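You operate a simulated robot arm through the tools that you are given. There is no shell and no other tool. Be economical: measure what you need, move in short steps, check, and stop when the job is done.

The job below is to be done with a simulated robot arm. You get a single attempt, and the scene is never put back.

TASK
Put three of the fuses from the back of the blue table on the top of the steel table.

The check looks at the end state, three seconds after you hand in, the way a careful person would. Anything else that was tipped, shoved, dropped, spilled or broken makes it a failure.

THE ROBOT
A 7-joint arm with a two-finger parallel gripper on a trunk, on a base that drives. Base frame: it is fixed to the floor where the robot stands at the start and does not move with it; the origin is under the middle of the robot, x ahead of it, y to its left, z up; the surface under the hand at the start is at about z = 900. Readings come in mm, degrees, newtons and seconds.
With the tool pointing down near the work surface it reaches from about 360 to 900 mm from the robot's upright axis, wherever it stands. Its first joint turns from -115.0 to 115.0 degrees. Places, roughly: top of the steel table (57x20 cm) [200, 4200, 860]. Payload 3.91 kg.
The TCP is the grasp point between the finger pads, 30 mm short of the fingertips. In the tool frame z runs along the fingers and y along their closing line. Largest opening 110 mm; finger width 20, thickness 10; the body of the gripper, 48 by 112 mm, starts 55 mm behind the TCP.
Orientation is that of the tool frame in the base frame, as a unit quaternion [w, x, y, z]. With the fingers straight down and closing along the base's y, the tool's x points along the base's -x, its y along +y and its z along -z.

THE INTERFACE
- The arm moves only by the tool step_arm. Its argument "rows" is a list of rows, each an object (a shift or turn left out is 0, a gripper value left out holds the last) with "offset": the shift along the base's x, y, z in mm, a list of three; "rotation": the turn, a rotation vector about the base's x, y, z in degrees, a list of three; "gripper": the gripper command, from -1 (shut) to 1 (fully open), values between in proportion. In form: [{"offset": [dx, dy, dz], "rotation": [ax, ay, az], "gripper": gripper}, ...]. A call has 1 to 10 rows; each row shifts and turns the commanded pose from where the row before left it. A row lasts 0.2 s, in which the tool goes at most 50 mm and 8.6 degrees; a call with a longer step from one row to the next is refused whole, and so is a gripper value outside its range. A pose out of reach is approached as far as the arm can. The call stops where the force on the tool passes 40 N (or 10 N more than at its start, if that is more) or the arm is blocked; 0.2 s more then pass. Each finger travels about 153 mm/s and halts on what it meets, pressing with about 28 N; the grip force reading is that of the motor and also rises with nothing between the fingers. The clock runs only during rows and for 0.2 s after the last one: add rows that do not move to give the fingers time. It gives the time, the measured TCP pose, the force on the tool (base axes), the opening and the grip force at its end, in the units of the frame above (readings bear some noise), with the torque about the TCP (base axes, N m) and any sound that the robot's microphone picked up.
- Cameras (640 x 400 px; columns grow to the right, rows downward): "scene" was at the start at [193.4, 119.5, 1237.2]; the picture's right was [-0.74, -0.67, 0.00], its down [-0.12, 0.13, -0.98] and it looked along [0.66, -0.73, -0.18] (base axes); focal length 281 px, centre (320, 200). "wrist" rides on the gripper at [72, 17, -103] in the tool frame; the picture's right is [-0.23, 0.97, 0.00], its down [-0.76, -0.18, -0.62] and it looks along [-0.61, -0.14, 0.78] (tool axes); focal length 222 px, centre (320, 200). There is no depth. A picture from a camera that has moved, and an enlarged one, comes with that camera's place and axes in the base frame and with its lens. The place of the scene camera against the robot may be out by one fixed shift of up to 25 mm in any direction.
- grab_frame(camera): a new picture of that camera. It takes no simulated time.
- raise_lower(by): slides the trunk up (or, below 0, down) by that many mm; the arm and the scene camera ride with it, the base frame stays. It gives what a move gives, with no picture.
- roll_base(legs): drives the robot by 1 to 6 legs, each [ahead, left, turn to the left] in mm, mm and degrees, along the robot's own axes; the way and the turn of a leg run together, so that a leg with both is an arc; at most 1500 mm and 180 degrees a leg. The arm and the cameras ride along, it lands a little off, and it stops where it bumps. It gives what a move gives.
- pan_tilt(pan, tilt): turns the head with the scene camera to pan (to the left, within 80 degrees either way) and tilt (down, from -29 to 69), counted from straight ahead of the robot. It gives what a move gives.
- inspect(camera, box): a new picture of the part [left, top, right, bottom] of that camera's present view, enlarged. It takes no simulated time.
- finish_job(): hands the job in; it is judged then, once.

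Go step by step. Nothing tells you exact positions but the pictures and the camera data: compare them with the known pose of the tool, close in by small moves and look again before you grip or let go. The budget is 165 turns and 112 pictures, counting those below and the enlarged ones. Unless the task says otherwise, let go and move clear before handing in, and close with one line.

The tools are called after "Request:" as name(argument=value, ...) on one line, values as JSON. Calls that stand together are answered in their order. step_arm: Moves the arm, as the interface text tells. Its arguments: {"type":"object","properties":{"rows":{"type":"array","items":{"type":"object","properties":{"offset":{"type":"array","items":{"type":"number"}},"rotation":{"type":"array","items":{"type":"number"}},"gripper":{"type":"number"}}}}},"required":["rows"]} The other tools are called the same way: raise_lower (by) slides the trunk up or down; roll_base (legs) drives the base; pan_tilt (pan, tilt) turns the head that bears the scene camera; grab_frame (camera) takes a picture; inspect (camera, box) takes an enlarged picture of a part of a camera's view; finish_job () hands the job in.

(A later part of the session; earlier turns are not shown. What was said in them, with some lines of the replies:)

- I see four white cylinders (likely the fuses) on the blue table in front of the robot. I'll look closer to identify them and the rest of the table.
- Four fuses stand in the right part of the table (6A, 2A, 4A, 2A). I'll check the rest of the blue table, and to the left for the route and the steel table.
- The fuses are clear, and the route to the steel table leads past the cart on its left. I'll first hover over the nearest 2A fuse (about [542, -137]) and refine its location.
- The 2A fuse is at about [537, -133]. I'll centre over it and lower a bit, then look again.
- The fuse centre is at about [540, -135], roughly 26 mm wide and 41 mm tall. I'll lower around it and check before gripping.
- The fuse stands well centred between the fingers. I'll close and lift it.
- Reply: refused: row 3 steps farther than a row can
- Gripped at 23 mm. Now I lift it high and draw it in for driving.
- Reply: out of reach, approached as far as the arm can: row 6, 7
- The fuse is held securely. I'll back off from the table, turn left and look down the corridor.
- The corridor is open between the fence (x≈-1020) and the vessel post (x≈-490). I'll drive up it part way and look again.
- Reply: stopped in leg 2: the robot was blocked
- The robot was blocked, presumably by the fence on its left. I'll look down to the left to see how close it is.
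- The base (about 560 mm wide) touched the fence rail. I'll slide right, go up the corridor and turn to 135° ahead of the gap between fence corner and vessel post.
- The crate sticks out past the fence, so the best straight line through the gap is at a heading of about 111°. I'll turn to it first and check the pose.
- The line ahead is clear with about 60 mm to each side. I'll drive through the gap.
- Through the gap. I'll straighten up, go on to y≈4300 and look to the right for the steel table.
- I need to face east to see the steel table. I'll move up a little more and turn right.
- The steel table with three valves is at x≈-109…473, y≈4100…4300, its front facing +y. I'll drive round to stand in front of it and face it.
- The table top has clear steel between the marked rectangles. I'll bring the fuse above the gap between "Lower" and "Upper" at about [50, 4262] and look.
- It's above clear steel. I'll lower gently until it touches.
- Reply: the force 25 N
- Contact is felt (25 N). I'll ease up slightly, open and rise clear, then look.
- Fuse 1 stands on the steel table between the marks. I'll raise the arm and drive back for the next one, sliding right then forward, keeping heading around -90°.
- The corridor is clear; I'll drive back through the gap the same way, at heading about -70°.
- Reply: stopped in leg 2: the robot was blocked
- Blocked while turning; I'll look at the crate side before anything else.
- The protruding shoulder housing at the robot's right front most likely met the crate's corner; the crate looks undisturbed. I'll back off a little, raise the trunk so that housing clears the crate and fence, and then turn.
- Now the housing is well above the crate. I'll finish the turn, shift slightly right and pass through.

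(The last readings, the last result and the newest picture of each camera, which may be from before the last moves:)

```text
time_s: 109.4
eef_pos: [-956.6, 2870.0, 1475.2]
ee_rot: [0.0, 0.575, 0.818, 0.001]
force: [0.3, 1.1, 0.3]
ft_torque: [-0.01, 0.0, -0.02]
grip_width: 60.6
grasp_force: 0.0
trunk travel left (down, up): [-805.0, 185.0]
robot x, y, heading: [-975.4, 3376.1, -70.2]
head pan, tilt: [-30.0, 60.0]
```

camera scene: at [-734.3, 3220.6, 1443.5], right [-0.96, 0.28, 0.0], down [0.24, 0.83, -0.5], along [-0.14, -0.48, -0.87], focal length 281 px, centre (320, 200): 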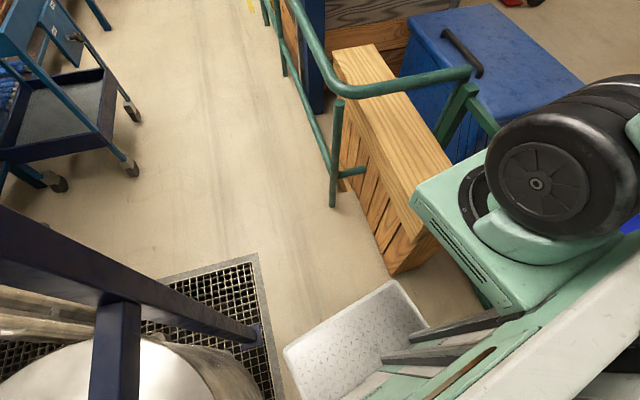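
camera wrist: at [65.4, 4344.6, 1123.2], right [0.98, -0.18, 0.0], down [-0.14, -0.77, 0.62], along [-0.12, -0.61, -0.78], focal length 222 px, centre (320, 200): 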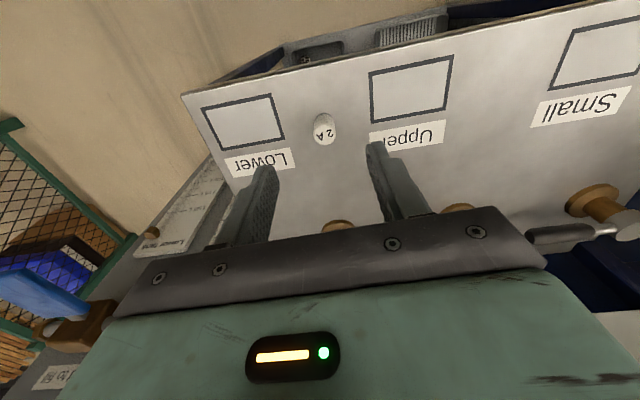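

Request:
roll_base(legs=[[1270, 0, 0]])

```text
time_s: 110.3
eef_pos: [-953.3, 2864.1, 1473.9]
ee_rot: [-0.001, 0.577, 0.816, 0.002]
force: [0.1, -1.1, -0.6]
ft_torque: [-0.01, -0.01, 0.0]
grip_width: 60.5
grasp_force: 0.1
trunk travel left (down, up): [-805.0, 185.0]
robot x, y, heading: [-967.8, 3366.7, -70.4]
head pan, tilt: [-30.0, 60.0]
stopped in leg 1: the robot was blocked; the commanded pose is now the measured one
```

Blocked again with the base's front-right corner near the crate, so the crate's real extent is bigger than it looks. I'll back off, shift left to the middle of the remaining gap and go at heading -76°.

Request:
roll_base(legs=[[-40, 0, 0], [0, 81, -5.6]])

```text
time_s: 111.9
eef_pos: [-942.4, 2924.3, 1473.6]
ee_rot: [0.0, 0.616, 0.788, -0.001]
force: [0.0, 0.3, 0.6]
ft_torque: [0.01, -0.05, 0.03]
grip_width: 60.6
grasp_force: 0.0
trunk travel left (down, up): [-805.0, 185.0]
robot x, y, heading: [-911.6, 3429.9, -76.3]
head pan, tilt: [-30.0, 60.0]
```

Request:
roll_base(legs=[[600, 10, 0]])

```text
time_s: 115.3
eef_pos: [-785.1, 2331.1, 1473.4]
ee_rot: [0.0, 0.616, 0.787, 0.0]
force: [0.8, -0.2, 1.1]
ft_torque: [-0.02, -0.02, 0.0]
grip_width: 60.8
grasp_force: 0.0
trunk travel left (down, up): [-805.0, 185.0]
robot x, y, heading: [-751.6, 2837.6, -76.3]
head pan, tilt: [-30.0, 60.0]
```

Passing now. I'll continue south to the blue table area.

Request:
roll_base(legs=[[650, 0, 0], [0, 0, -13.7], [1100, 100, 0], [1100, 0, 0]])

```text
time_s: 130.2
eef_pos: [-531.0, -469.4, 1474.1]
ee_rot: [0.0, 0.688, 0.725, 0.0]
force: [0.1, 0.1, 0.1]
ft_torque: [-0.02, 0.0, -0.01]
grip_width: 60.3
grasp_force: 0.1
trunk travel left (down, up): [-805.0, 185.0]
robot x, y, heading: [-404.1, 22.4, -86.9]
head pan, tilt: [-30.0, 60.0]
```

Request:
roll_base(legs=[[0, 0, 86.9]])

Request:
pan_tilt(pan=-30, tilt=35)

Request:
grab_frame(camera="scene")

```text
time_s: 134.2
eef_pos: [76.6, -149.7, 1474.9]
ee_rot: [0.0, 0.021, 1.0, -0.001]
force: [0.0, 0.0, 0.0]
ft_torque: [0.03, -0.02, 0.02]
grip_width: 60.6
grasp_force: 0.0
trunk travel left (down, up): [-805.0, 185.0]
robot x, y, heading: [-401.5, 20.8, -2.3]
head pan, tilt: [-30.0, 60.0]
```

```text
time_s: 135.1
eef_pos: [76.2, -149.9, 1474.2]
ee_rot: [0.0, 0.02, 1.0, 0.0]
force: [0.4, 0.3, -0.8]
ft_torque: [-0.01, 0.0, -0.01]
grip_width: 60.5
grasp_force: 0.0
trunk travel left (down, up): [-805.0, 185.0]
robot x, y, heading: [-397.2, 23.8, -2.5]
head pan, tilt: [-30.0, 35.0]
```

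```text
75 pictures are left
camera scene: at [-188.0, 158.3, 1477.7], right [-0.53, -0.84, 0.0], down [-0.49, 0.31, -0.82], along [0.69, -0.44, -0.57], focal length 281 px, centre (320, 200)
```

scene: 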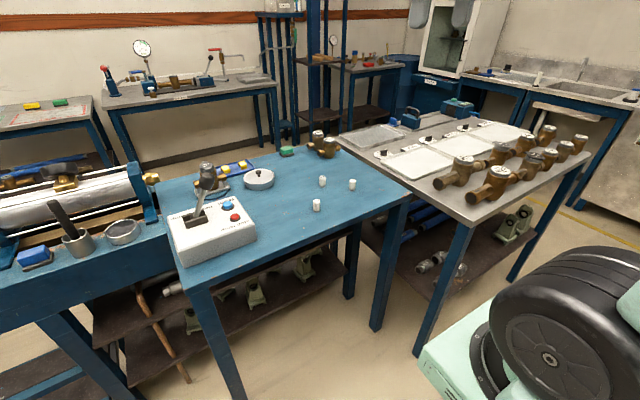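

The blue table is untouched with three fuses left. I'll return to the start position and lower the trunk back.

Request:
roll_base(legs=[[0, 0, 2.4], [395, -22, 0]])

Request:
raise_lower(by=-280)

Request:
grab_frame(camera="wrist")

```text
time_s: 138.0
eef_pos: [471.1, -155.2, 1475.1]
ee_rot: [0.0, 0.001, 1.0, 0.0]
force: [0.4, -0.1, -0.1]
ft_torque: [0.0, -0.01, 0.0]
grip_width: 60.3
grasp_force: 0.0
trunk travel left (down, up): [-805.0, 185.0]
robot x, y, heading: [-11.3, 0.5, -0.1]
head pan, tilt: [-30.0, 35.0]
```

```text
time_s: 140.8
eef_pos: [471.0, -155.0, 1194.3]
ee_rot: [0.001, 0.001, 1.0, 0.0]
force: [-0.2, 0.1, 0.0]
ft_torque: [0.0, 0.02, 0.04]
grip_width: 60.5
grasp_force: 0.1
trunk travel left (down, up): [-525.0, 465.0]
robot x, y, heading: [-14.8, 2.0, -0.2]
head pan, tilt: [-30.0, 35.0]
```

```text
74 pictures are left
camera wrist: at [397.7, -138.4, 1297.9], right [0.23, 0.97, 0.0], down [0.76, -0.18, 0.62], along [0.61, -0.14, -0.78], focal length 222 px, centre (320, 200)
```

wrist: 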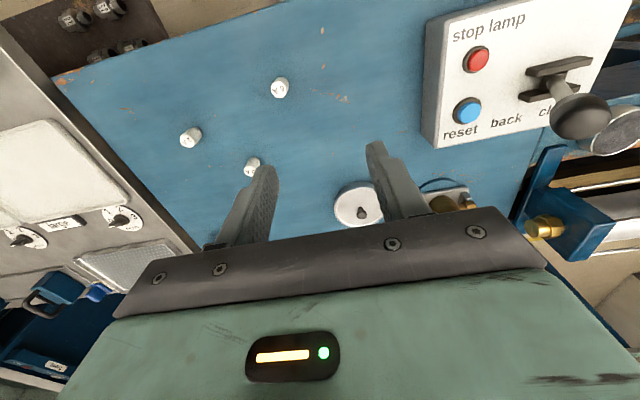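

6A is at about [460, -213]. I'll hover above it and look.

Request:
step_arm(rows=[{"offset": [-2, -15, -40], "gripper": 0.3}, {"offset": [-3, -15, -40]}, {"offset": [-3, -14, -40]}, {"offset": [-3, -14, -40]}, {"offset": [0, 0, -30]}, {}])

Request:
grab_frame(camera="wrist")

```text
time_s: 142.2
eef_pos: [458.7, -212.2, 1005.9]
ee_rot: [0.0, 0.001, 1.0, 0.001]
force: [0.4, -0.6, -0.5]
ft_torque: [0.0, -0.01, 0.04]
grip_width: 71.6
grasp_force: 0.0
trunk travel left (down, up): [-525.0, 465.0]
robot x, y, heading: [-15.5, 2.8, -0.5]
head pan, tilt: [-30.0, 35.0]
```

```text
73 pictures are left
camera wrist: at [385.1, -196.5, 1109.3], right [0.23, 0.97, 0.0], down [0.76, -0.18, 0.62], along [0.61, -0.14, -0.78], focal length 222 px, centre (320, 200)
```

wrist: 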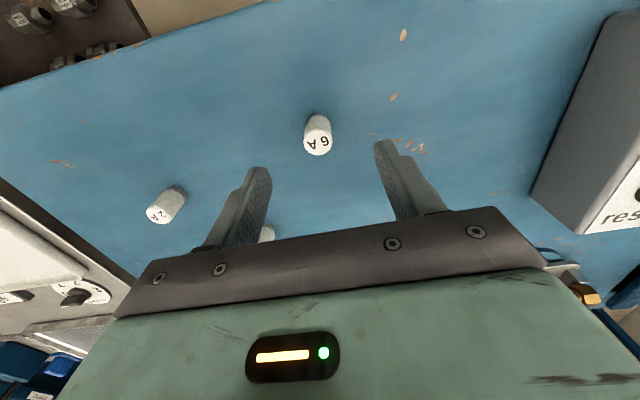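

Same view as with the first fuse, so it's aligned within 3 mm. I'll lower and check.

Request:
step_arm(rows=[{"offset": [0, -3, -25]}, {"offset": [0, 0, -20]}, {"offset": [0, 0, -15]}, {"offset": [0, 0, -8]}, {}])

Request:
grab_frame(camera="wrist")

```text
time_s: 143.4
eef_pos: [458.7, -214.8, 934.9]
ee_rot: [-0.001, 0.002, 1.0, 0.0]
force: [0.3, 0.7, -0.3]
ft_torque: [0.0, 0.03, -0.04]
grip_width: 71.8
grasp_force: 0.1
trunk travel left (down, up): [-525.0, 465.0]
robot x, y, heading: [-11.8, -0.4, -0.2]
head pan, tilt: [-30.0, 35.0]
```

```text
72 pictures are left
camera wrist: at [385.7, -198.8, 1039.3], right [0.23, 0.97, 0.0], down [0.76, -0.18, 0.62], along [0.61, -0.14, -0.78], focal length 222 px, centre (320, 200)
```

wrist: 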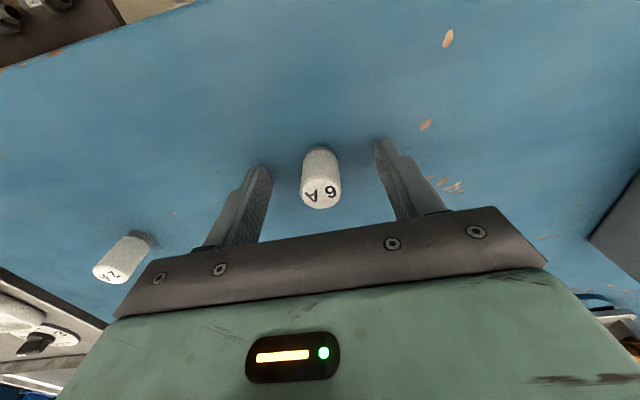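

Request:
step_arm(rows=[{"offset": [0, 0, 2], "gripper": 0}, {"gripper": -0.3}, {"gripper": -0.6}, {"gripper": -1}, {}, {}])

Request:
step_arm(rows=[{"offset": [0, 0, 10]}, {"offset": [0, 5, 40]}, {"offset": [4, 11, 45]}, {"offset": [4, 11, 45]}, {"offset": [4, 11, 45]}, {"offset": [4, 11, 45]}, {"offset": [0, 11, 30]}, {}])

Request:
grab_frame(camera="wrist")

```text
time_s: 144.8
eef_pos: [459.0, -215.3, 937.9]
ee_rot: [0.0, 0.001, 1.0, 0.0]
force: [0.0, -0.1, -0.9]
ft_torque: [0.0, 0.0, 0.02]
grip_width: 22.6
grasp_force: 28.4
trunk travel left (down, up): [-525.0, 465.0]
robot x, y, heading: [-12.0, -1.1, -0.3]
head pan, tilt: [-30.0, 35.0]
```

```text
time_s: 146.6
eef_pos: [475.0, -154.4, 1197.5]
ee_rot: [-0.001, 0.001, 1.0, 0.0]
force: [0.8, 0.2, 0.1]
ft_torque: [-0.02, -0.02, 0.03]
grip_width: 22.4
grasp_force: 27.9
trunk travel left (down, up): [-525.0, 465.0]
robot x, y, heading: [-11.0, 3.9, -0.3]
head pan, tilt: [-30.0, 35.0]
```

```text
71 pictures are left
camera wrist: at [402.0, -138.8, 1301.2], right [0.23, 0.97, 0.0], down [0.76, -0.18, 0.62], along [0.61, -0.14, -0.78], focal length 222 px, centre (320, 200)
```

wrist: 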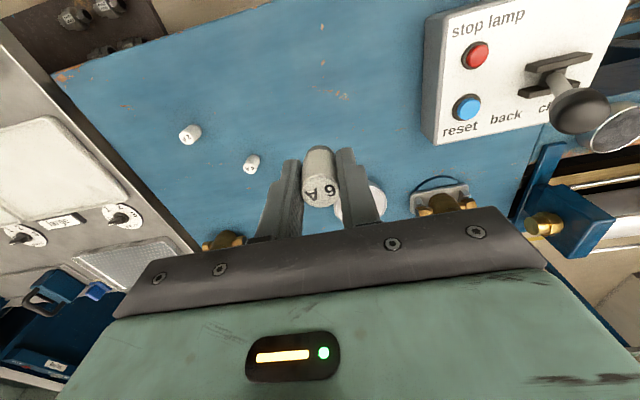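

6A is held. I'll raise the trunk, back off, turn to -90° and drive backwards along the proven route.

Request:
raise_lower(by=280)

Request:
roll_base(legs=[[-400, 0, 0], [0, 0, -89.7]])

Request:
roll_base(legs=[[-1075, -90, 0], [-1075, -90, 0]])

```text
time_s: 149.4
eef_pos: [476.3, -155.3, 1477.7]
ee_rot: [0.0, 0.001, 1.0, 0.0]
force: [-1.2, -0.2, 0.1]
ft_torque: [0.04, 0.0, 0.03]
grip_width: 22.4
grasp_force: 27.6
trunk travel left (down, up): [-805.0, 185.0]
robot x, y, heading: [-14.3, 5.6, -0.2]
head pan, tilt: [-30.0, 35.0]
```

```text
time_s: 155.6
eef_pos: [-547.9, -489.6, 1477.4]
ee_rot: [0.0, 0.697, 0.717, 0.0]
force: [-0.1, -0.8, -0.7]
ft_torque: [0.0, 0.02, 0.0]
grip_width: 22.7
grasp_force: 27.9
trunk travel left (down, up): [-805.0, 185.0]
robot x, y, heading: [-406.9, 0.2, -88.5]
head pan, tilt: [-30.0, 35.0]
```

```text
time_s: 166.4
eef_pos: [-770.0, 1665.8, 1477.9]
ee_rot: [0.0, 0.699, 0.715, -0.001]
force: [-0.2, 0.5, 0.1]
ft_torque: [0.0, -0.04, 0.01]
grip_width: 22.8
grasp_force: 28.1
trunk travel left (down, up): [-805.0, 185.0]
robot x, y, heading: [-629.7, 2159.2, -88.8]
head pan, tilt: [-30.0, 35.0]
```

Request:
roll_base(legs=[[0, 46, 0], [0, 0, 12.8]])

```text
time_s: 168.1
eef_pos: [-610.6, 1647.7, 1478.1]
ee_rot: [0.0, 0.614, 0.79, -0.001]
force: [-1.0, -0.6, -0.1]
ft_torque: [-0.01, -0.02, 0.03]
grip_width: 22.6
grasp_force: 28.1
trunk travel left (down, up): [-805.0, 185.0]
robot x, y, heading: [-584.2, 2159.3, -75.9]
head pan, tilt: [-30.0, 35.0]
```

Request:
roll_base(legs=[[-1300, 0, 0]])

```text
time_s: 174.5
eef_pos: [-930.1, 2890.9, 1477.4]
ee_rot: [0.001, 0.605, 0.796, 0.0]
force: [0.4, -1.3, -1.0]
ft_torque: [0.03, 0.01, 0.0]
grip_width: 22.5
grasp_force: 28.3
trunk travel left (down, up): [-805.0, 185.0]
robot x, y, heading: [-913.4, 3403.6, -74.7]
head pan, tilt: [-30.0, 35.0]
```

Request:
roll_base(legs=[[-100, 0, 0], [0, 0, -15.3], [-1310, 0, 0]])

```text
time_s: 182.6
eef_pos: [-1090.8, 4298.9, 1477.7]
ee_rot: [0.0, 0.711, 0.703, 0.0]
force: [0.1, -0.6, -0.2]
ft_torque: [0.0, 0.0, -0.04]
grip_width: 22.8
grasp_force: 28.1
trunk travel left (down, up): [-805.0, 185.0]
robot x, y, heading: [-931.7, 4785.2, -90.4]
head pan, tilt: [-30.0, 35.0]
```

Request:
roll_base(legs=[[-30, 0, 0.4], [0, 1130, 0]])

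Request:
raise_lower(by=-280)

Request:
grab_frame(camera="scene")

Request:
grab_frame(camera="wrist")

```text
time_s: 188.9
eef_pos: [53.2, 4322.8, 1477.9]
ee_rot: [-0.001, 0.709, 0.706, 0.001]
force: [0.2, 0.1, -1.3]
ft_torque: [-0.01, -0.03, -0.02]
grip_width: 22.6
grasp_force: 28.0
trunk travel left (down, up): [-805.0, 185.0]
robot x, y, heading: [211.3, 4811.5, -90.5]
head pan, tilt: [-30.0, 35.0]
```

```text
time_s: 191.7
eef_pos: [54.1, 4323.0, 1196.7]
ee_rot: [0.0, 0.709, 0.705, 0.001]
force: [0.6, 0.6, -0.6]
ft_torque: [-0.03, 0.01, -0.01]
grip_width: 22.7
grasp_force: 28.0
trunk travel left (down, up): [-525.0, 465.0]
robot x, y, heading: [211.2, 4811.2, -90.3]
head pan, tilt: [-30.0, 35.0]
```

```text
70 pictures are left
camera scene: at [359.5, 4573.6, 1197.8], right [-0.86, 0.51, 0.0], down [0.29, 0.49, -0.82], along [-0.41, -0.71, -0.57], focal length 281 px, centre (320, 200)
```

scene: 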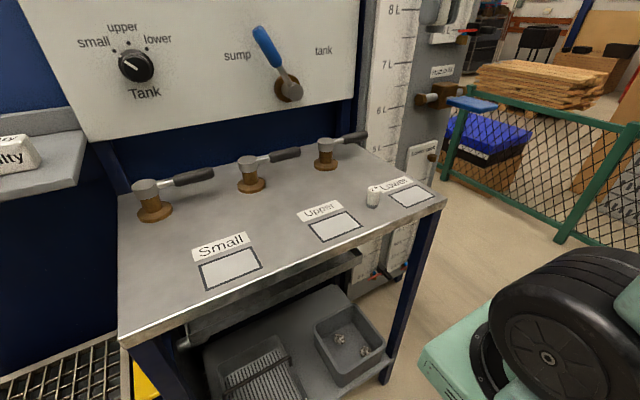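

```text
69 pictures are left
camera wrist: at [70.0, 4394.2, 1300.9], right [0.97, -0.23, 0.0], down [-0.18, -0.76, 0.62], along [-0.14, -0.61, -0.78], focal length 222 px, centre (320, 200)
```

wrist: 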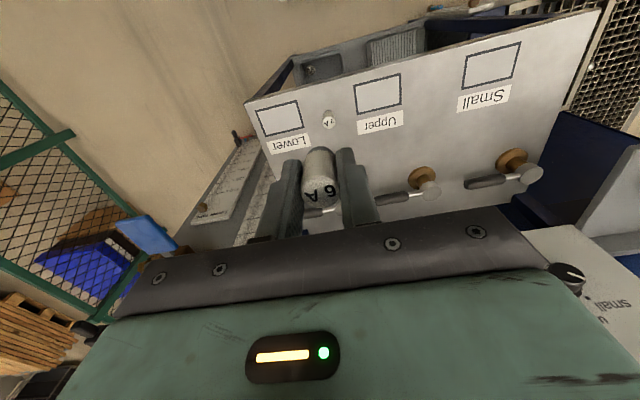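

Fuse 1 still stands. I'll bring the 6A fuse above the gap between "Upper" and "Small" at [245, 4262].

Request:
step_arm(rows=[{"offset": [40, -12, 0]}, {"offset": [40, -12, 0]}, {"offset": [40, -12, 0]}, {"offset": [40, -12, -20]}, {"offset": [31, -13, -30]}, {"offset": [0, 0, -45]}, {"offset": [0, 0, -45]}, {"offset": [0, 0, -45]}, {"offset": [0, 0, -45]}, {}])

Request:
grab_frame(camera="wrist")

```text
time_s: 193.9
eef_pos: [246.8, 4260.9, 967.5]
ee_rot: [0.0, 0.708, 0.706, 0.001]
force: [-0.5, 0.2, 0.4]
ft_torque: [0.01, -0.04, 0.03]
grip_width: 22.4
grasp_force: 27.7
trunk travel left (down, up): [-525.0, 465.0]
robot x, y, heading: [212.1, 4810.4, -90.2]
head pan, tilt: [-30.0, 35.0]
```

```text
68 pictures are left
camera wrist: at [262.7, 4332.0, 1070.7], right [0.97, -0.23, 0.0], down [-0.18, -0.76, 0.62], along [-0.14, -0.61, -0.78], focal length 222 px, centre (320, 200)
```

wrist: 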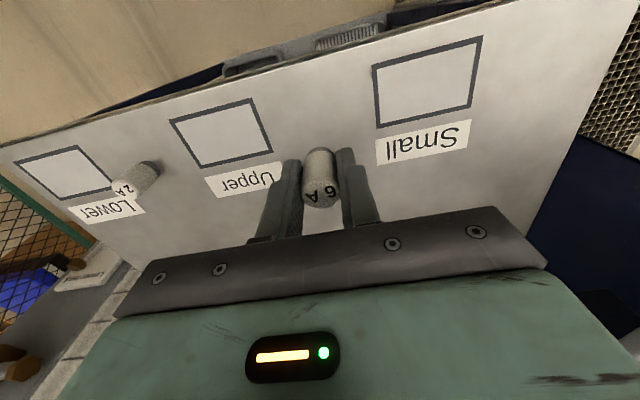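

Clear spot below. I'll lower it to touch.

Request:
step_arm(rows=[{"offset": [0, 0, -35]}, {"offset": [0, 0, -25]}, {"offset": [0, 0, -5]}, {}, {"offset": [0, 0, -1.5]}, {}, {"offset": [0, 0, -1.5]}, {}])

```text
time_s: 195.7
eef_pos: [246.2, 4261.1, 898.3]
ee_rot: [-0.001, 0.709, 0.705, 0.001]
force: [-0.7, 0.7, -0.4]
ft_torque: [0.03, -0.01, 0.0]
grip_width: 22.7
grasp_force: 28.3
trunk travel left (down, up): [-525.0, 465.0]
robot x, y, heading: [208.2, 4808.5, -90.4]
head pan, tilt: [-30.0, 35.0]
```

Request:
step_arm(rows=[{"offset": [0, 0, -1.2]}, {}, {"offset": [0, 0, -1]}, {}])

```text
time_s: 196.7
eef_pos: [246.1, 4262.1, 896.8]
ee_rot: [0.001, 0.709, 0.705, -0.001]
force: [0.6, 0.6, 21.9]
ft_torque: [-0.01, -0.01, 0.01]
grip_width: 22.5
grasp_force: 28.2
trunk travel left (down, up): [-525.0, 465.0]
robot x, y, heading: [210.1, 4812.8, -90.5]
head pan, tilt: [-30.0, 35.0]
```

Contact. Ease, open and rise.

Request:
step_arm(rows=[{"offset": [0, 0, 1.2]}, {"gripper": -0.5}, {"gripper": -0.2}, {"gripper": 0.1}, {}, {"offset": [0, 0, 30]}, {"offset": [0, 0, 45]}, {"offset": [0, 10, 48]}])

Request:
grab_frame(camera="wrist")

Request:
step_arm(rows=[{"offset": [-20, 8, 36]}, {"offset": [-40, 10, 25]}, {"offset": [-40, 10, 25]}, {"offset": [-40, 10, 25]}, {"offset": [-40, 10, 25]}, {"offset": [-12, 4, 40]}, {}])

```text
time_s: 198.5
eef_pos: [243.7, 4275.3, 1015.6]
ee_rot: [-0.001, 0.709, 0.706, 0.0]
force: [-0.1, -0.7, -1.1]
ft_torque: [0.0, -0.01, -0.05]
grip_width: 60.6
grasp_force: 0.1
trunk travel left (down, up): [-525.0, 465.0]
robot x, y, heading: [213.3, 4808.3, -90.6]
head pan, tilt: [-30.0, 35.0]
```

```text
67 pictures are left
camera wrist: at [260.2, 4346.6, 1119.4], right [0.97, -0.23, 0.0], down [-0.18, -0.76, 0.62], along [-0.14, -0.6, -0.78], focal length 222 px, centre (320, 200)
```

wrist: 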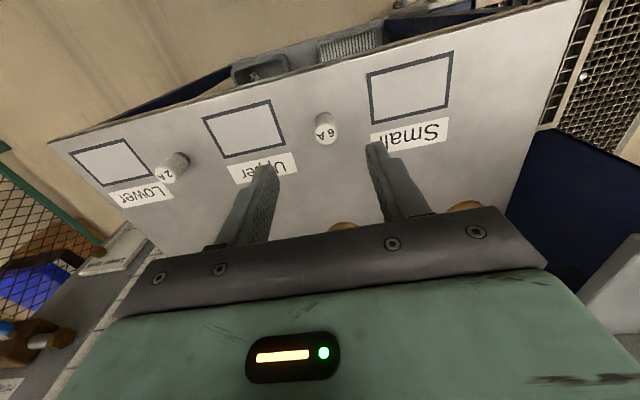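

```text
time_s: 200.1
eef_pos: [53.9, 4325.8, 1197.2]
ee_rot: [0.0, 0.709, 0.705, 0.0]
force: [-0.2, 0.1, 0.3]
ft_torque: [0.02, -0.02, 0.01]
grip_width: 60.5
grasp_force: 0.0
trunk travel left (down, up): [-525.0, 465.0]
robot x, y, heading: [215.2, 4807.9, -90.4]
head pan, tilt: [-30.0, 35.0]
```

Two fuses placed. Back for the third along the same route.

Request:
raise_lower(by=280)

Request:
roll_base(legs=[[0, -1120, 0.5], [1290, 0, 0], [0, 0, 14]])

```text
time_s: 203.0
eef_pos: [53.4, 4326.3, 1476.6]
ee_rot: [0.0, 0.709, 0.705, 0.0]
force: [0.5, 0.1, 0.8]
ft_torque: [0.0, 0.0, 0.03]
grip_width: 60.2
grasp_force: 0.0
trunk travel left (down, up): [-805.0, 185.0]
robot x, y, heading: [212.2, 4812.9, -90.6]
head pan, tilt: [-30.0, 35.0]
```

```text
time_s: 215.8
eef_pos: [-1075.4, 3007.4, 1476.0]
ee_rot: [0.0, 0.649, 0.761, 0.0]
force: [-0.7, 0.0, -0.6]
ft_torque: [-0.01, -0.01, 0.02]
grip_width: 60.5
grasp_force: 0.0
trunk travel left (down, up): [-805.0, 185.0]
robot x, y, heading: [-999.2, 3511.4, -80.6]
head pan, tilt: [-30.0, 35.0]
```

Request:
roll_base(legs=[[0, 75, 4.6]])

```text
time_s: 216.8
eef_pos: [-964.0, 3016.4, 1476.6]
ee_rot: [0.0, 0.619, 0.785, 0.0]
force: [-0.2, 0.3, 1.5]
ft_torque: [0.01, 0.03, 0.02]
grip_width: 60.4
grasp_force: 0.1
trunk travel left (down, up): [-805.0, 185.0]
robot x, y, heading: [-924.3, 3524.1, -76.5]
head pan, tilt: [-30.0, 35.0]
```

Request:
roll_base(legs=[[700, 5, 0.5], [650, 0, 0]])

```text
time_s: 223.8
eef_pos: [-648.8, 1728.2, 1476.7]
ee_rot: [-0.001, 0.618, 0.786, 0.0]
force: [-0.1, 0.9, -1.1]
ft_torque: [0.0, 0.01, -0.01]
grip_width: 60.5
grasp_force: 0.1
trunk travel left (down, up): [-805.0, 185.0]
robot x, y, heading: [-615.6, 2239.2, -76.0]
head pan, tilt: [-30.0, 35.0]
```

Request:
roll_base(legs=[[0, 0, -14], [1100, 100, 0], [1130, 90, 0], [0, 0, 90]])

```text
time_s: 239.5
eef_pos: [50.2, -167.9, 1477.2]
ee_rot: [0.0, 0.015, 1.0, 0.001]
force: [-0.5, 0.4, 0.3]
ft_torque: [0.0, -0.03, -0.02]
grip_width: 60.4
grasp_force: 0.0
trunk travel left (down, up): [-805.0, 185.0]
robot x, y, heading: [-432.1, 0.4, -1.5]
head pan, tilt: [-30.0, 35.0]
```

Request:
roll_base(legs=[[0, 0, 1.5], [425, 0, 0]])

Request:
raise_lower(by=-280)

Request:
grab_frame(camera="wrist")

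```text
time_s: 242.4
eef_pos: [471.5, -159.7, 1477.2]
ee_rot: [0.0, 0.004, 1.0, 0.0]
force: [-1.0, -0.3, -0.2]
ft_torque: [0.0, -0.02, -0.02]
grip_width: 60.4
grasp_force: 0.0
trunk travel left (down, up): [-805.0, 185.0]
robot x, y, heading: [-10.3, -3.9, -0.5]
head pan, tilt: [-30.0, 35.0]
```

```text
time_s: 245.2
eef_pos: [471.0, -160.2, 1196.1]
ee_rot: [-0.001, 0.003, 1.0, -0.001]
force: [0.6, -0.8, -0.7]
ft_torque: [0.0, -0.02, 0.01]
grip_width: 60.3
grasp_force: 0.1
trunk travel left (down, up): [-525.0, 465.0]
robot x, y, heading: [-13.2, -3.7, -0.5]
head pan, tilt: [-30.0, 35.0]
```

```text
66 pictures are left
camera wrist: at [397.1, -143.6, 1300.2], right [0.23, 0.97, 0.0], down [0.76, -0.18, 0.62], along [0.61, -0.15, -0.78], focal length 222 px, centre (320, 200)
```

wrist: 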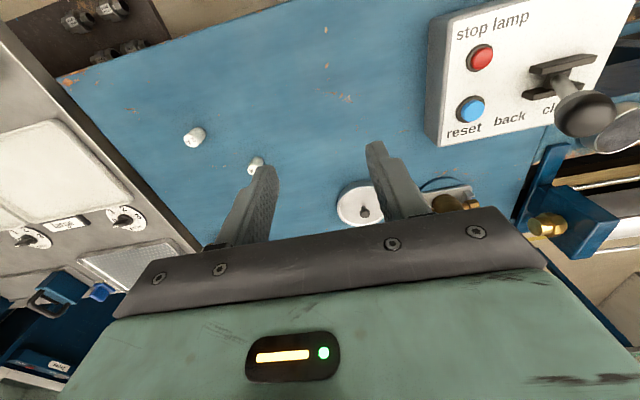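

Now the 4A fuse at about [563, -298]. Hover above it.

Request:
step_arm(rows=[{"offset": [15, -23, -30], "gripper": 0.3}, {"offset": [15, -23, -30]}, {"offset": [15, -23, -30]}, {"offset": [15, -23, -30]}, {"offset": [15, -23, -30]}, {"offset": [16, -23, -30]}, {"offset": [0, 0, -9]}, {}])

Request:
grab_frame(camera="wrist")

```text
time_s: 247.0
eef_pos: [561.1, -299.3, 1005.9]
ee_rot: [0.0, 0.003, 1.0, 0.0]
force: [0.3, 0.6, 0.6]
ft_torque: [0.02, 0.01, 0.02]
grip_width: 71.3
grasp_force: 0.1
trunk travel left (down, up): [-525.0, 465.0]
robot x, y, heading: [-17.0, -3.4, -0.3]
head pan, tilt: [-30.0, 35.0]
```

```text
65 pictures are left
camera wrist: at [487.7, -282.7, 1108.7], right [0.23, 0.97, 0.0], down [0.76, -0.18, 0.62], along [0.61, -0.15, -0.78], focal length 222 px, centre (320, 200)
```

wrist: 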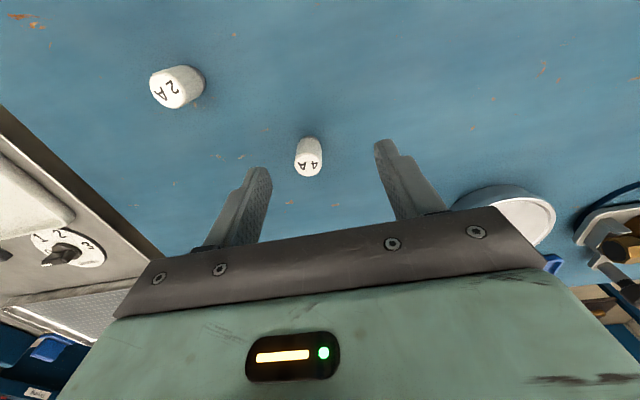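

The fuse is at about [577, -317]; I'll shift over and look again.

Request:
step_arm(rows=[{"offset": [16, -18, 0]}, {"offset": [0, 0, -10]}, {}])

Request:
grab_frame(camera="wrist")

```text
time_s: 247.8
eef_pos: [576.6, -316.2, 997.7]
ee_rot: [-0.001, 0.004, 1.0, 0.0]
force: [-0.1, -1.0, -0.6]
ft_torque: [-0.04, 0.0, -0.01]
grip_width: 71.4
grasp_force: 0.2
trunk travel left (down, up): [-525.0, 465.0]
robot x, y, heading: [-9.9, -1.2, -0.6]
head pan, tilt: [-30.0, 35.0]
```

```text
64 pictures are left
camera wrist: at [503.8, -300.6, 1101.2], right [0.23, 0.97, 0.0], down [0.76, -0.18, 0.62], along [0.61, -0.15, -0.78], focal length 222 px, centre (320, 200)
```

wrist: 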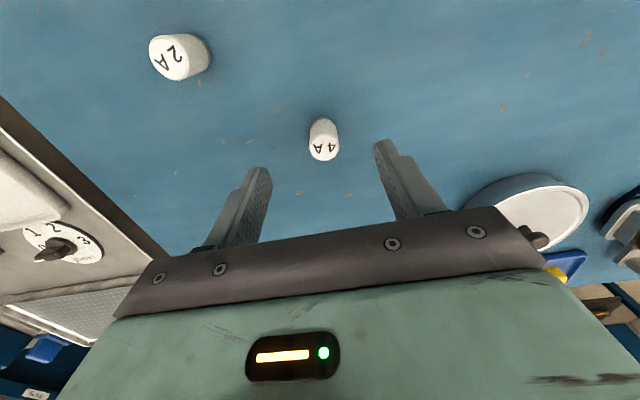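

Request:
step_arm(rows=[{"offset": [1, -1, -20]}, {"offset": [0, 0, -20]}, {"offset": [0, 0, -14]}, {"offset": [0, 0, -7]}, {}])

Request:
grab_frame(camera="wrist")

```text
time_s: 249.0
eef_pos: [580.0, -317.3, 936.3]
ee_rot: [0.0, 0.004, 1.0, 0.0]
force: [0.3, 0.3, -1.0]
ft_torque: [0.03, 0.0, 0.0]
grip_width: 71.3
grasp_force: 0.1
trunk travel left (down, up): [-525.0, 465.0]
robot x, y, heading: [-10.8, -0.5, -0.3]
head pan, tilt: [-30.0, 35.0]
```

```text
63 pictures are left
camera wrist: at [505.6, -301.6, 1039.4], right [0.23, 0.97, 0.0], down [0.76, -0.18, 0.62], along [0.61, -0.15, -0.78], focal length 222 px, centre (320, 200)
```

wrist: 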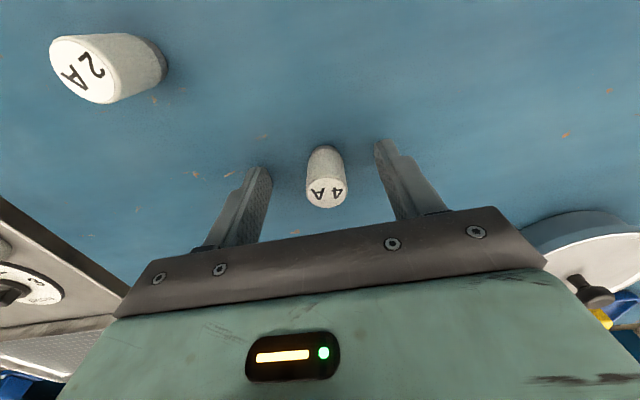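

Centred within 3 mm. Nudge, grip and lift.

Request:
step_arm(rows=[{"offset": [0, 3, 1], "gripper": 0}, {"gripper": -0.3}, {"gripper": -0.6}, {"gripper": -1}, {}, {}])

Request:
step_arm(rows=[{"offset": [0, 0, 10]}, {"offset": [0, 0, 40]}, {"offset": [-10, 15, 40]}, {"offset": [-18, 25, 35]}, {"offset": [-18, 25, 35]}, {"offset": [-18, 25, 35]}, {"offset": [-18, 25, 35]}, {"offset": [-18, 25, 28]}, {"offset": [-5, 20, 0]}, {}])

Request:
grab_frame(camera="wrist")

```text
time_s: 250.4
eef_pos: [579.1, -314.7, 937.5]
ee_rot: [0.0, 0.004, 1.0, 0.0]
force: [-0.5, 0.0, 0.3]
ft_torque: [-0.01, 0.02, 0.03]
grip_width: 22.5
grasp_force: 27.6
trunk travel left (down, up): [-525.0, 465.0]
robot x, y, heading: [-11.5, -1.9, -0.3]
head pan, tilt: [-30.0, 35.0]
```

```text
time_s: 252.6
eef_pos: [476.3, -154.8, 1196.2]
ee_rot: [-0.001, 0.004, 1.0, 0.001]
force: [0.3, -0.3, 0.0]
ft_torque: [0.01, 0.01, 0.01]
grip_width: 22.5
grasp_force: 27.8
trunk travel left (down, up): [-525.0, 465.0]
robot x, y, heading: [-10.4, -2.6, -0.6]
head pan, tilt: [-30.0, 35.0]
```

```text
62 pictures are left
camera wrist: at [401.2, -137.4, 1299.8], right [0.23, 0.97, 0.0], down [0.76, -0.18, 0.62], along [0.61, -0.15, -0.78], focal length 222 px, centre (320, 200)
```

wrist: 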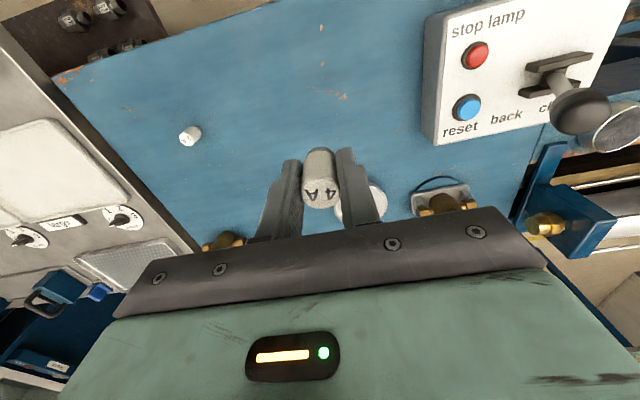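

4A is held; the last 2A still stands. Same trip back.

Request:
raise_lower(by=280)

Request:
roll_base(legs=[[-400, 0, 0], [0, 0, -89.4]])

Request:
roll_base(legs=[[-1075, -80, 0], [-1075, -60, 0]])

```text
time_s: 255.4
eef_pos: [474.7, -152.9, 1476.1]
ee_rot: [0.0, 0.003, 1.0, 0.0]
force: [0.4, -0.5, -0.4]
ft_torque: [0.0, 0.01, -0.01]
grip_width: 23.0
grasp_force: 28.2
trunk travel left (down, up): [-805.0, 185.0]
robot x, y, heading: [-11.4, -3.0, -0.3]
head pan, tilt: [-30.0, 35.0]
```

```text
time_s: 261.8
eef_pos: [-581.1, -479.9, 1476.3]
ee_rot: [0.0, 0.719, 0.695, 0.0]
force: [0.2, 0.1, -0.2]
ft_torque: [0.03, -0.04, -0.02]
grip_width: 22.6
grasp_force: 28.1
trunk travel left (down, up): [-805.0, 185.0]
robot x, y, heading: [-415.0, 1.3, -91.9]
head pan, tilt: [-30.0, 35.0]
```

```text
time_s: 272.5
eef_pos: [-630.9, 1693.4, 1476.0]
ee_rot: [0.0, 0.729, 0.685, 0.0]
force: [-0.3, -0.4, -0.5]
ft_torque: [0.01, -0.02, 0.01]
grip_width: 22.6
grasp_force: 28.3
trunk travel left (down, up): [-805.0, 185.0]
robot x, y, heading: [-451.4, 2170.6, -93.7]
head pan, tilt: [-30.0, 35.0]
```

Request:
roll_base(legs=[[0, 0, 17.7], [0, -132, 0]])

```text
time_s: 274.8
eef_pos: [-609.1, 1629.3, 1475.2]
ee_rot: [0.0, 0.616, 0.788, 0.001]
force: [-0.1, -0.9, -1.8]
ft_torque: [0.01, 0.0, -0.02]
grip_width: 22.6
grasp_force: 27.9
trunk travel left (down, up): [-805.0, 185.0]
robot x, y, heading: [-584.7, 2139.2, -76.0]
head pan, tilt: [-30.0, 35.0]
```

Request:
roll_base(legs=[[-700, 0, 0]])

```text
time_s: 278.7
eef_pos: [-780.4, 2316.8, 1475.8]
ee_rot: [-0.001, 0.617, 0.787, 0.0]
force: [0.5, 0.6, -1.2]
ft_torque: [-0.02, 0.0, 0.01]
grip_width: 22.7
grasp_force: 28.0
trunk travel left (down, up): [-805.0, 185.0]
robot x, y, heading: [-751.6, 2827.0, -76.4]
head pan, tilt: [-30.0, 35.0]
```

Request:
roll_base(legs=[[-720, 0, 0], [0, 0, -13.6], [-1270, 0, 0]])

```text
time_s: 289.7
eef_pos: [-1063.1, 4357.4, 1475.8]
ee_rot: [-0.001, 0.714, 0.7, 0.001]
force: [-0.4, -0.5, -0.2]
ft_torque: [0.01, 0.01, -0.01]
grip_width: 22.6
grasp_force: 28.3
trunk travel left (down, up): [-805.0, 185.0]
robot x, y, heading: [-901.2, 4846.0, -91.1]
head pan, tilt: [-30.0, 35.0]
```

Request:
roll_base(legs=[[30, 0, 1.1], [0, 1200, 0]])

Request:
raise_lower(by=-280)

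Request:
grab_frame(camera="scene")

Request:
grab_frame(camera="wrist")

```text
time_s: 296.1
eef_pos: [144.9, 4339.5, 1476.0]
ee_rot: [-0.001, 0.694, 0.72, 0.001]
force: [-0.7, 0.1, -0.2]
ft_torque: [-0.01, -0.01, -0.03]
grip_width: 22.7
grasp_force: 27.6
trunk travel left (down, up): [-805.0, 185.0]
robot x, y, heading: [272.1, 4835.6, -87.9]
head pan, tilt: [-30.0, 35.0]
```

```text
time_s: 298.9
eef_pos: [146.2, 4338.5, 1196.3]
ee_rot: [0.0, 0.695, 0.719, 0.0]
force: [0.3, -0.4, -0.1]
ft_torque: [-0.02, -0.03, 0.01]
grip_width: 22.6
grasp_force: 28.0
trunk travel left (down, up): [-525.0, 465.0]
robot x, y, heading: [277.0, 4831.2, -88.0]
head pan, tilt: [-30.0, 35.0]
```

```text
61 pictures are left
camera scene: at [434.9, 4603.5, 1197.8], right [-0.88, 0.47, 0.0], down [0.27, 0.51, -0.82], along [-0.38, -0.72, -0.57], focal length 281 px, centre (320, 200)
```

scene: 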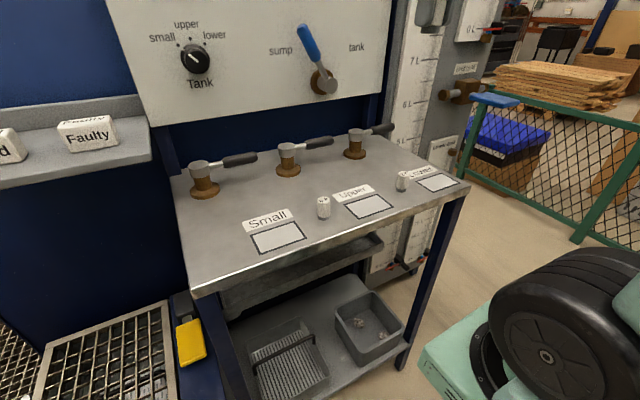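

```text
60 pictures are left
camera wrist: at [159.0, 4411.0, 1299.6], right [0.98, -0.19, 0.0], down [-0.15, -0.77, 0.62], along [-0.12, -0.61, -0.78], focal length 222 px, centre (320, 200)
```

wrist: 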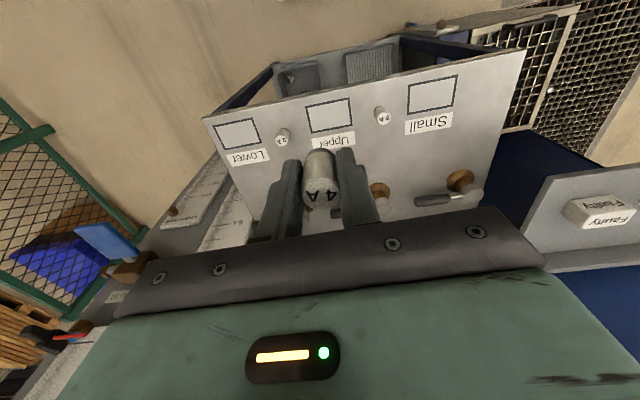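

Both placed fuses stand. The third goes right of the "Small" mark, at about [430, 4252].

Request:
step_arm(rows=[{"offset": [41, -12, 0]}, {"offset": [41, -12, 0]}, {"offset": [41, -12, 0]}, {"offset": [41, -12, 0]}, {"offset": [40, -12, -20]}, {"offset": [40, -13, -20]}, {"offset": [40, -13, -20]}, {"offset": [0, 0, -45]}, {"offset": [0, 0, -45]}, {}])

Request:
step_arm(rows=[{"offset": [0, 0, -40]}, {"offset": [0, 0, -40]}, {}])

Request:
grab_frame(camera="wrist")

Request:
grab_frame(camera="scene")

```text
time_s: 301.1
eef_pos: [433.9, 4256.1, 1046.2]
ee_rot: [0.001, 0.695, 0.719, 0.0]
force: [0.7, -0.4, -0.3]
ft_torque: [0.01, 0.0, -0.02]
grip_width: 22.7
grasp_force: 28.3
trunk travel left (down, up): [-525.0, 465.0]
robot x, y, heading: [277.8, 4834.7, -88.0]
head pan, tilt: [-30.0, 35.0]
```

```text
time_s: 301.9
eef_pos: [431.7, 4250.8, 967.0]
ee_rot: [0.0, 0.694, 0.72, 0.0]
force: [-0.3, 0.0, -1.2]
ft_torque: [0.01, 0.02, 0.05]
grip_width: 22.5
grasp_force: 27.6
trunk travel left (down, up): [-525.0, 465.0]
robot x, y, heading: [278.3, 4834.9, -88.0]
head pan, tilt: [-30.0, 35.0]
```

```text
59 pictures are left
camera wrist: at [443.9, 4322.1, 1070.1], right [0.98, -0.19, 0.0], down [-0.15, -0.77, 0.62], along [-0.12, -0.61, -0.78], focal length 222 px, centre (320, 200)
```

wrist: 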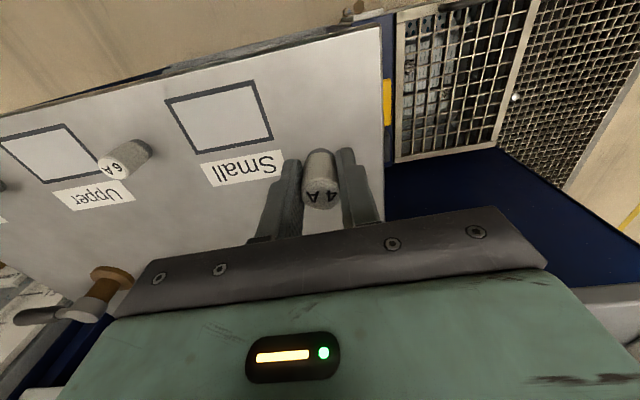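

```text
58 pictures are left
camera scene: at [434.9, 4603.5, 1197.8], right [-0.88, 0.47, 0.0], down [0.27, 0.51, -0.82], along [-0.38, -0.72, -0.57], focal length 281 px, centre (320, 200)
```

scene: 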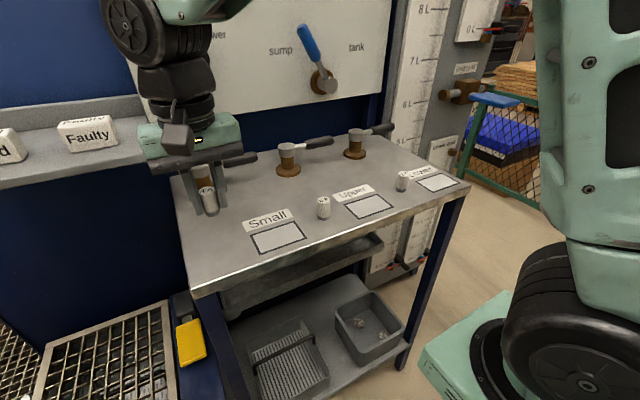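

Position is good: clear of the mark, the table edge and the tray beside. Lower to touch.

Request:
step_arm(rows=[{"offset": [-5, 2, -35]}, {"offset": [0, 0, -25]}, {"offset": [0, 0, -5]}, {}, {"offset": [0, 0, -1.5]}, {}, {"offset": [0, 0, -1.5]}, {}])

```text
time_s: 303.7
eef_pos: [425.9, 4255.0, 896.1]
ee_rot: [-0.001, 0.694, 0.72, 0.0]
force: [0.1, 0.3, -0.3]
ft_torque: [0.04, 0.01, 0.02]
grip_width: 22.9
grasp_force: 28.7
trunk travel left (down, up): [-525.0, 465.0]
robot x, y, heading: [280.5, 4833.5, -87.9]
head pan, tilt: [-30.0, 35.0]
```

Request:
step_arm(rows=[{"offset": [0, 0, -1]}, {}, {"offset": [0, 0, -1]}, {}])

```text
time_s: 304.7
eef_pos: [425.0, 4254.5, 897.1]
ee_rot: [0.0, 0.694, 0.72, 0.001]
force: [-1.2, -1.2, 11.7]
ft_torque: [-0.06, 0.04, -0.02]
grip_width: 22.9
grasp_force: 28.0
trunk travel left (down, up): [-525.0, 465.0]
robot x, y, heading: [280.4, 4831.7, -88.2]
head pan, tilt: [-30.0, 35.0]
```

Touching. Release and rise.

Request:
step_arm(rows=[{"offset": [0, 0, 0.5]}, {"gripper": -0.5}, {"gripper": -0.2}, {"gripper": 0}, {}, {"offset": [0, 0, 30]}, {"offset": [0, 0, 45]}, {"offset": [0, 10, 48]}, {"offset": [-10, 20, 40]}, {"offset": [-10, 20, 40]}])

Request:
grab_frame(camera="wrist")

Request:
roll_base(legs=[[-60, 0, 0]])

Request:
grab_frame(camera="scene")

```text
time_s: 306.9
eef_pos: [402.1, 4307.1, 1098.3]
ee_rot: [-0.001, 0.694, 0.72, 0.001]
force: [0.4, -0.7, -1.2]
ft_torque: [0.01, 0.03, 0.0]
grip_width: 54.9
grasp_force: 0.0
trunk travel left (down, up): [-525.0, 465.0]
robot x, y, heading: [281.7, 4836.3, -88.0]
head pan, tilt: [-30.0, 35.0]
```

```text
57 pictures are left
camera wrist: at [415.3, 4378.8, 1201.4], right [0.98, -0.19, 0.0], down [-0.15, -0.77, 0.62], along [-0.12, -0.61, -0.78], focal length 222 px, centre (320, 200)
```

wrist: 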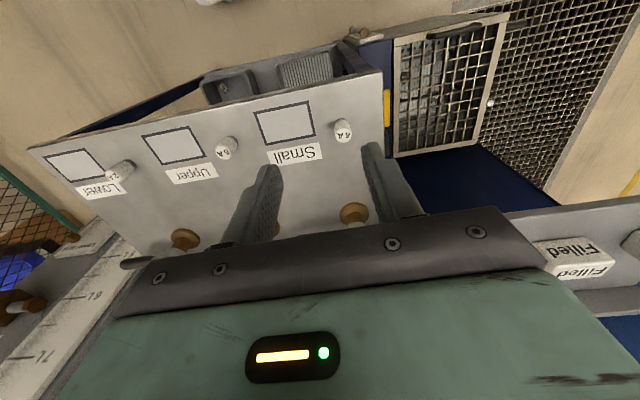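

```text
time_s: 307.9
eef_pos: [400.2, 4368.9, 1097.6]
ee_rot: [0.0, 0.694, 0.72, 0.001]
force: [0.3, 0.6, 0.0]
ft_torque: [0.02, 0.03, -0.02]
grip_width: 55.1
grasp_force: 0.0
trunk travel left (down, up): [-525.0, 465.0]
robot x, y, heading: [275.8, 4892.2, -87.8]
head pan, tilt: [-30.0, 35.0]
```

```text
56 pictures are left
camera scene: at [432.8, 4664.6, 1197.8], right [-0.88, 0.47, 0.0], down [0.27, 0.51, -0.82], along [-0.38, -0.72, -0.57], focal length 281 px, centre (320, 200)
```

scene: 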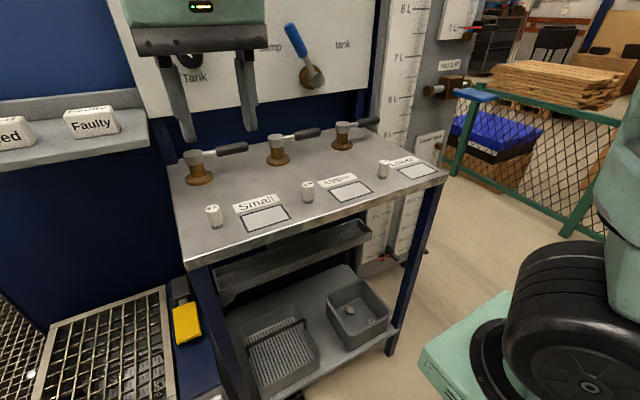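

All three fuses (2A, 6A, 4A) stand on the steel table and the hand is clear. I'm handing in.

Request:
finish_job()

```text
The job is handed in.
```

Three fuses (2A, 6A and 4A) are standing on top of the steel table and the job is handed in. The base bumped the fence once, and on one drive it was stopped twice next to the wooden crate. I saw no sign that either was moved.
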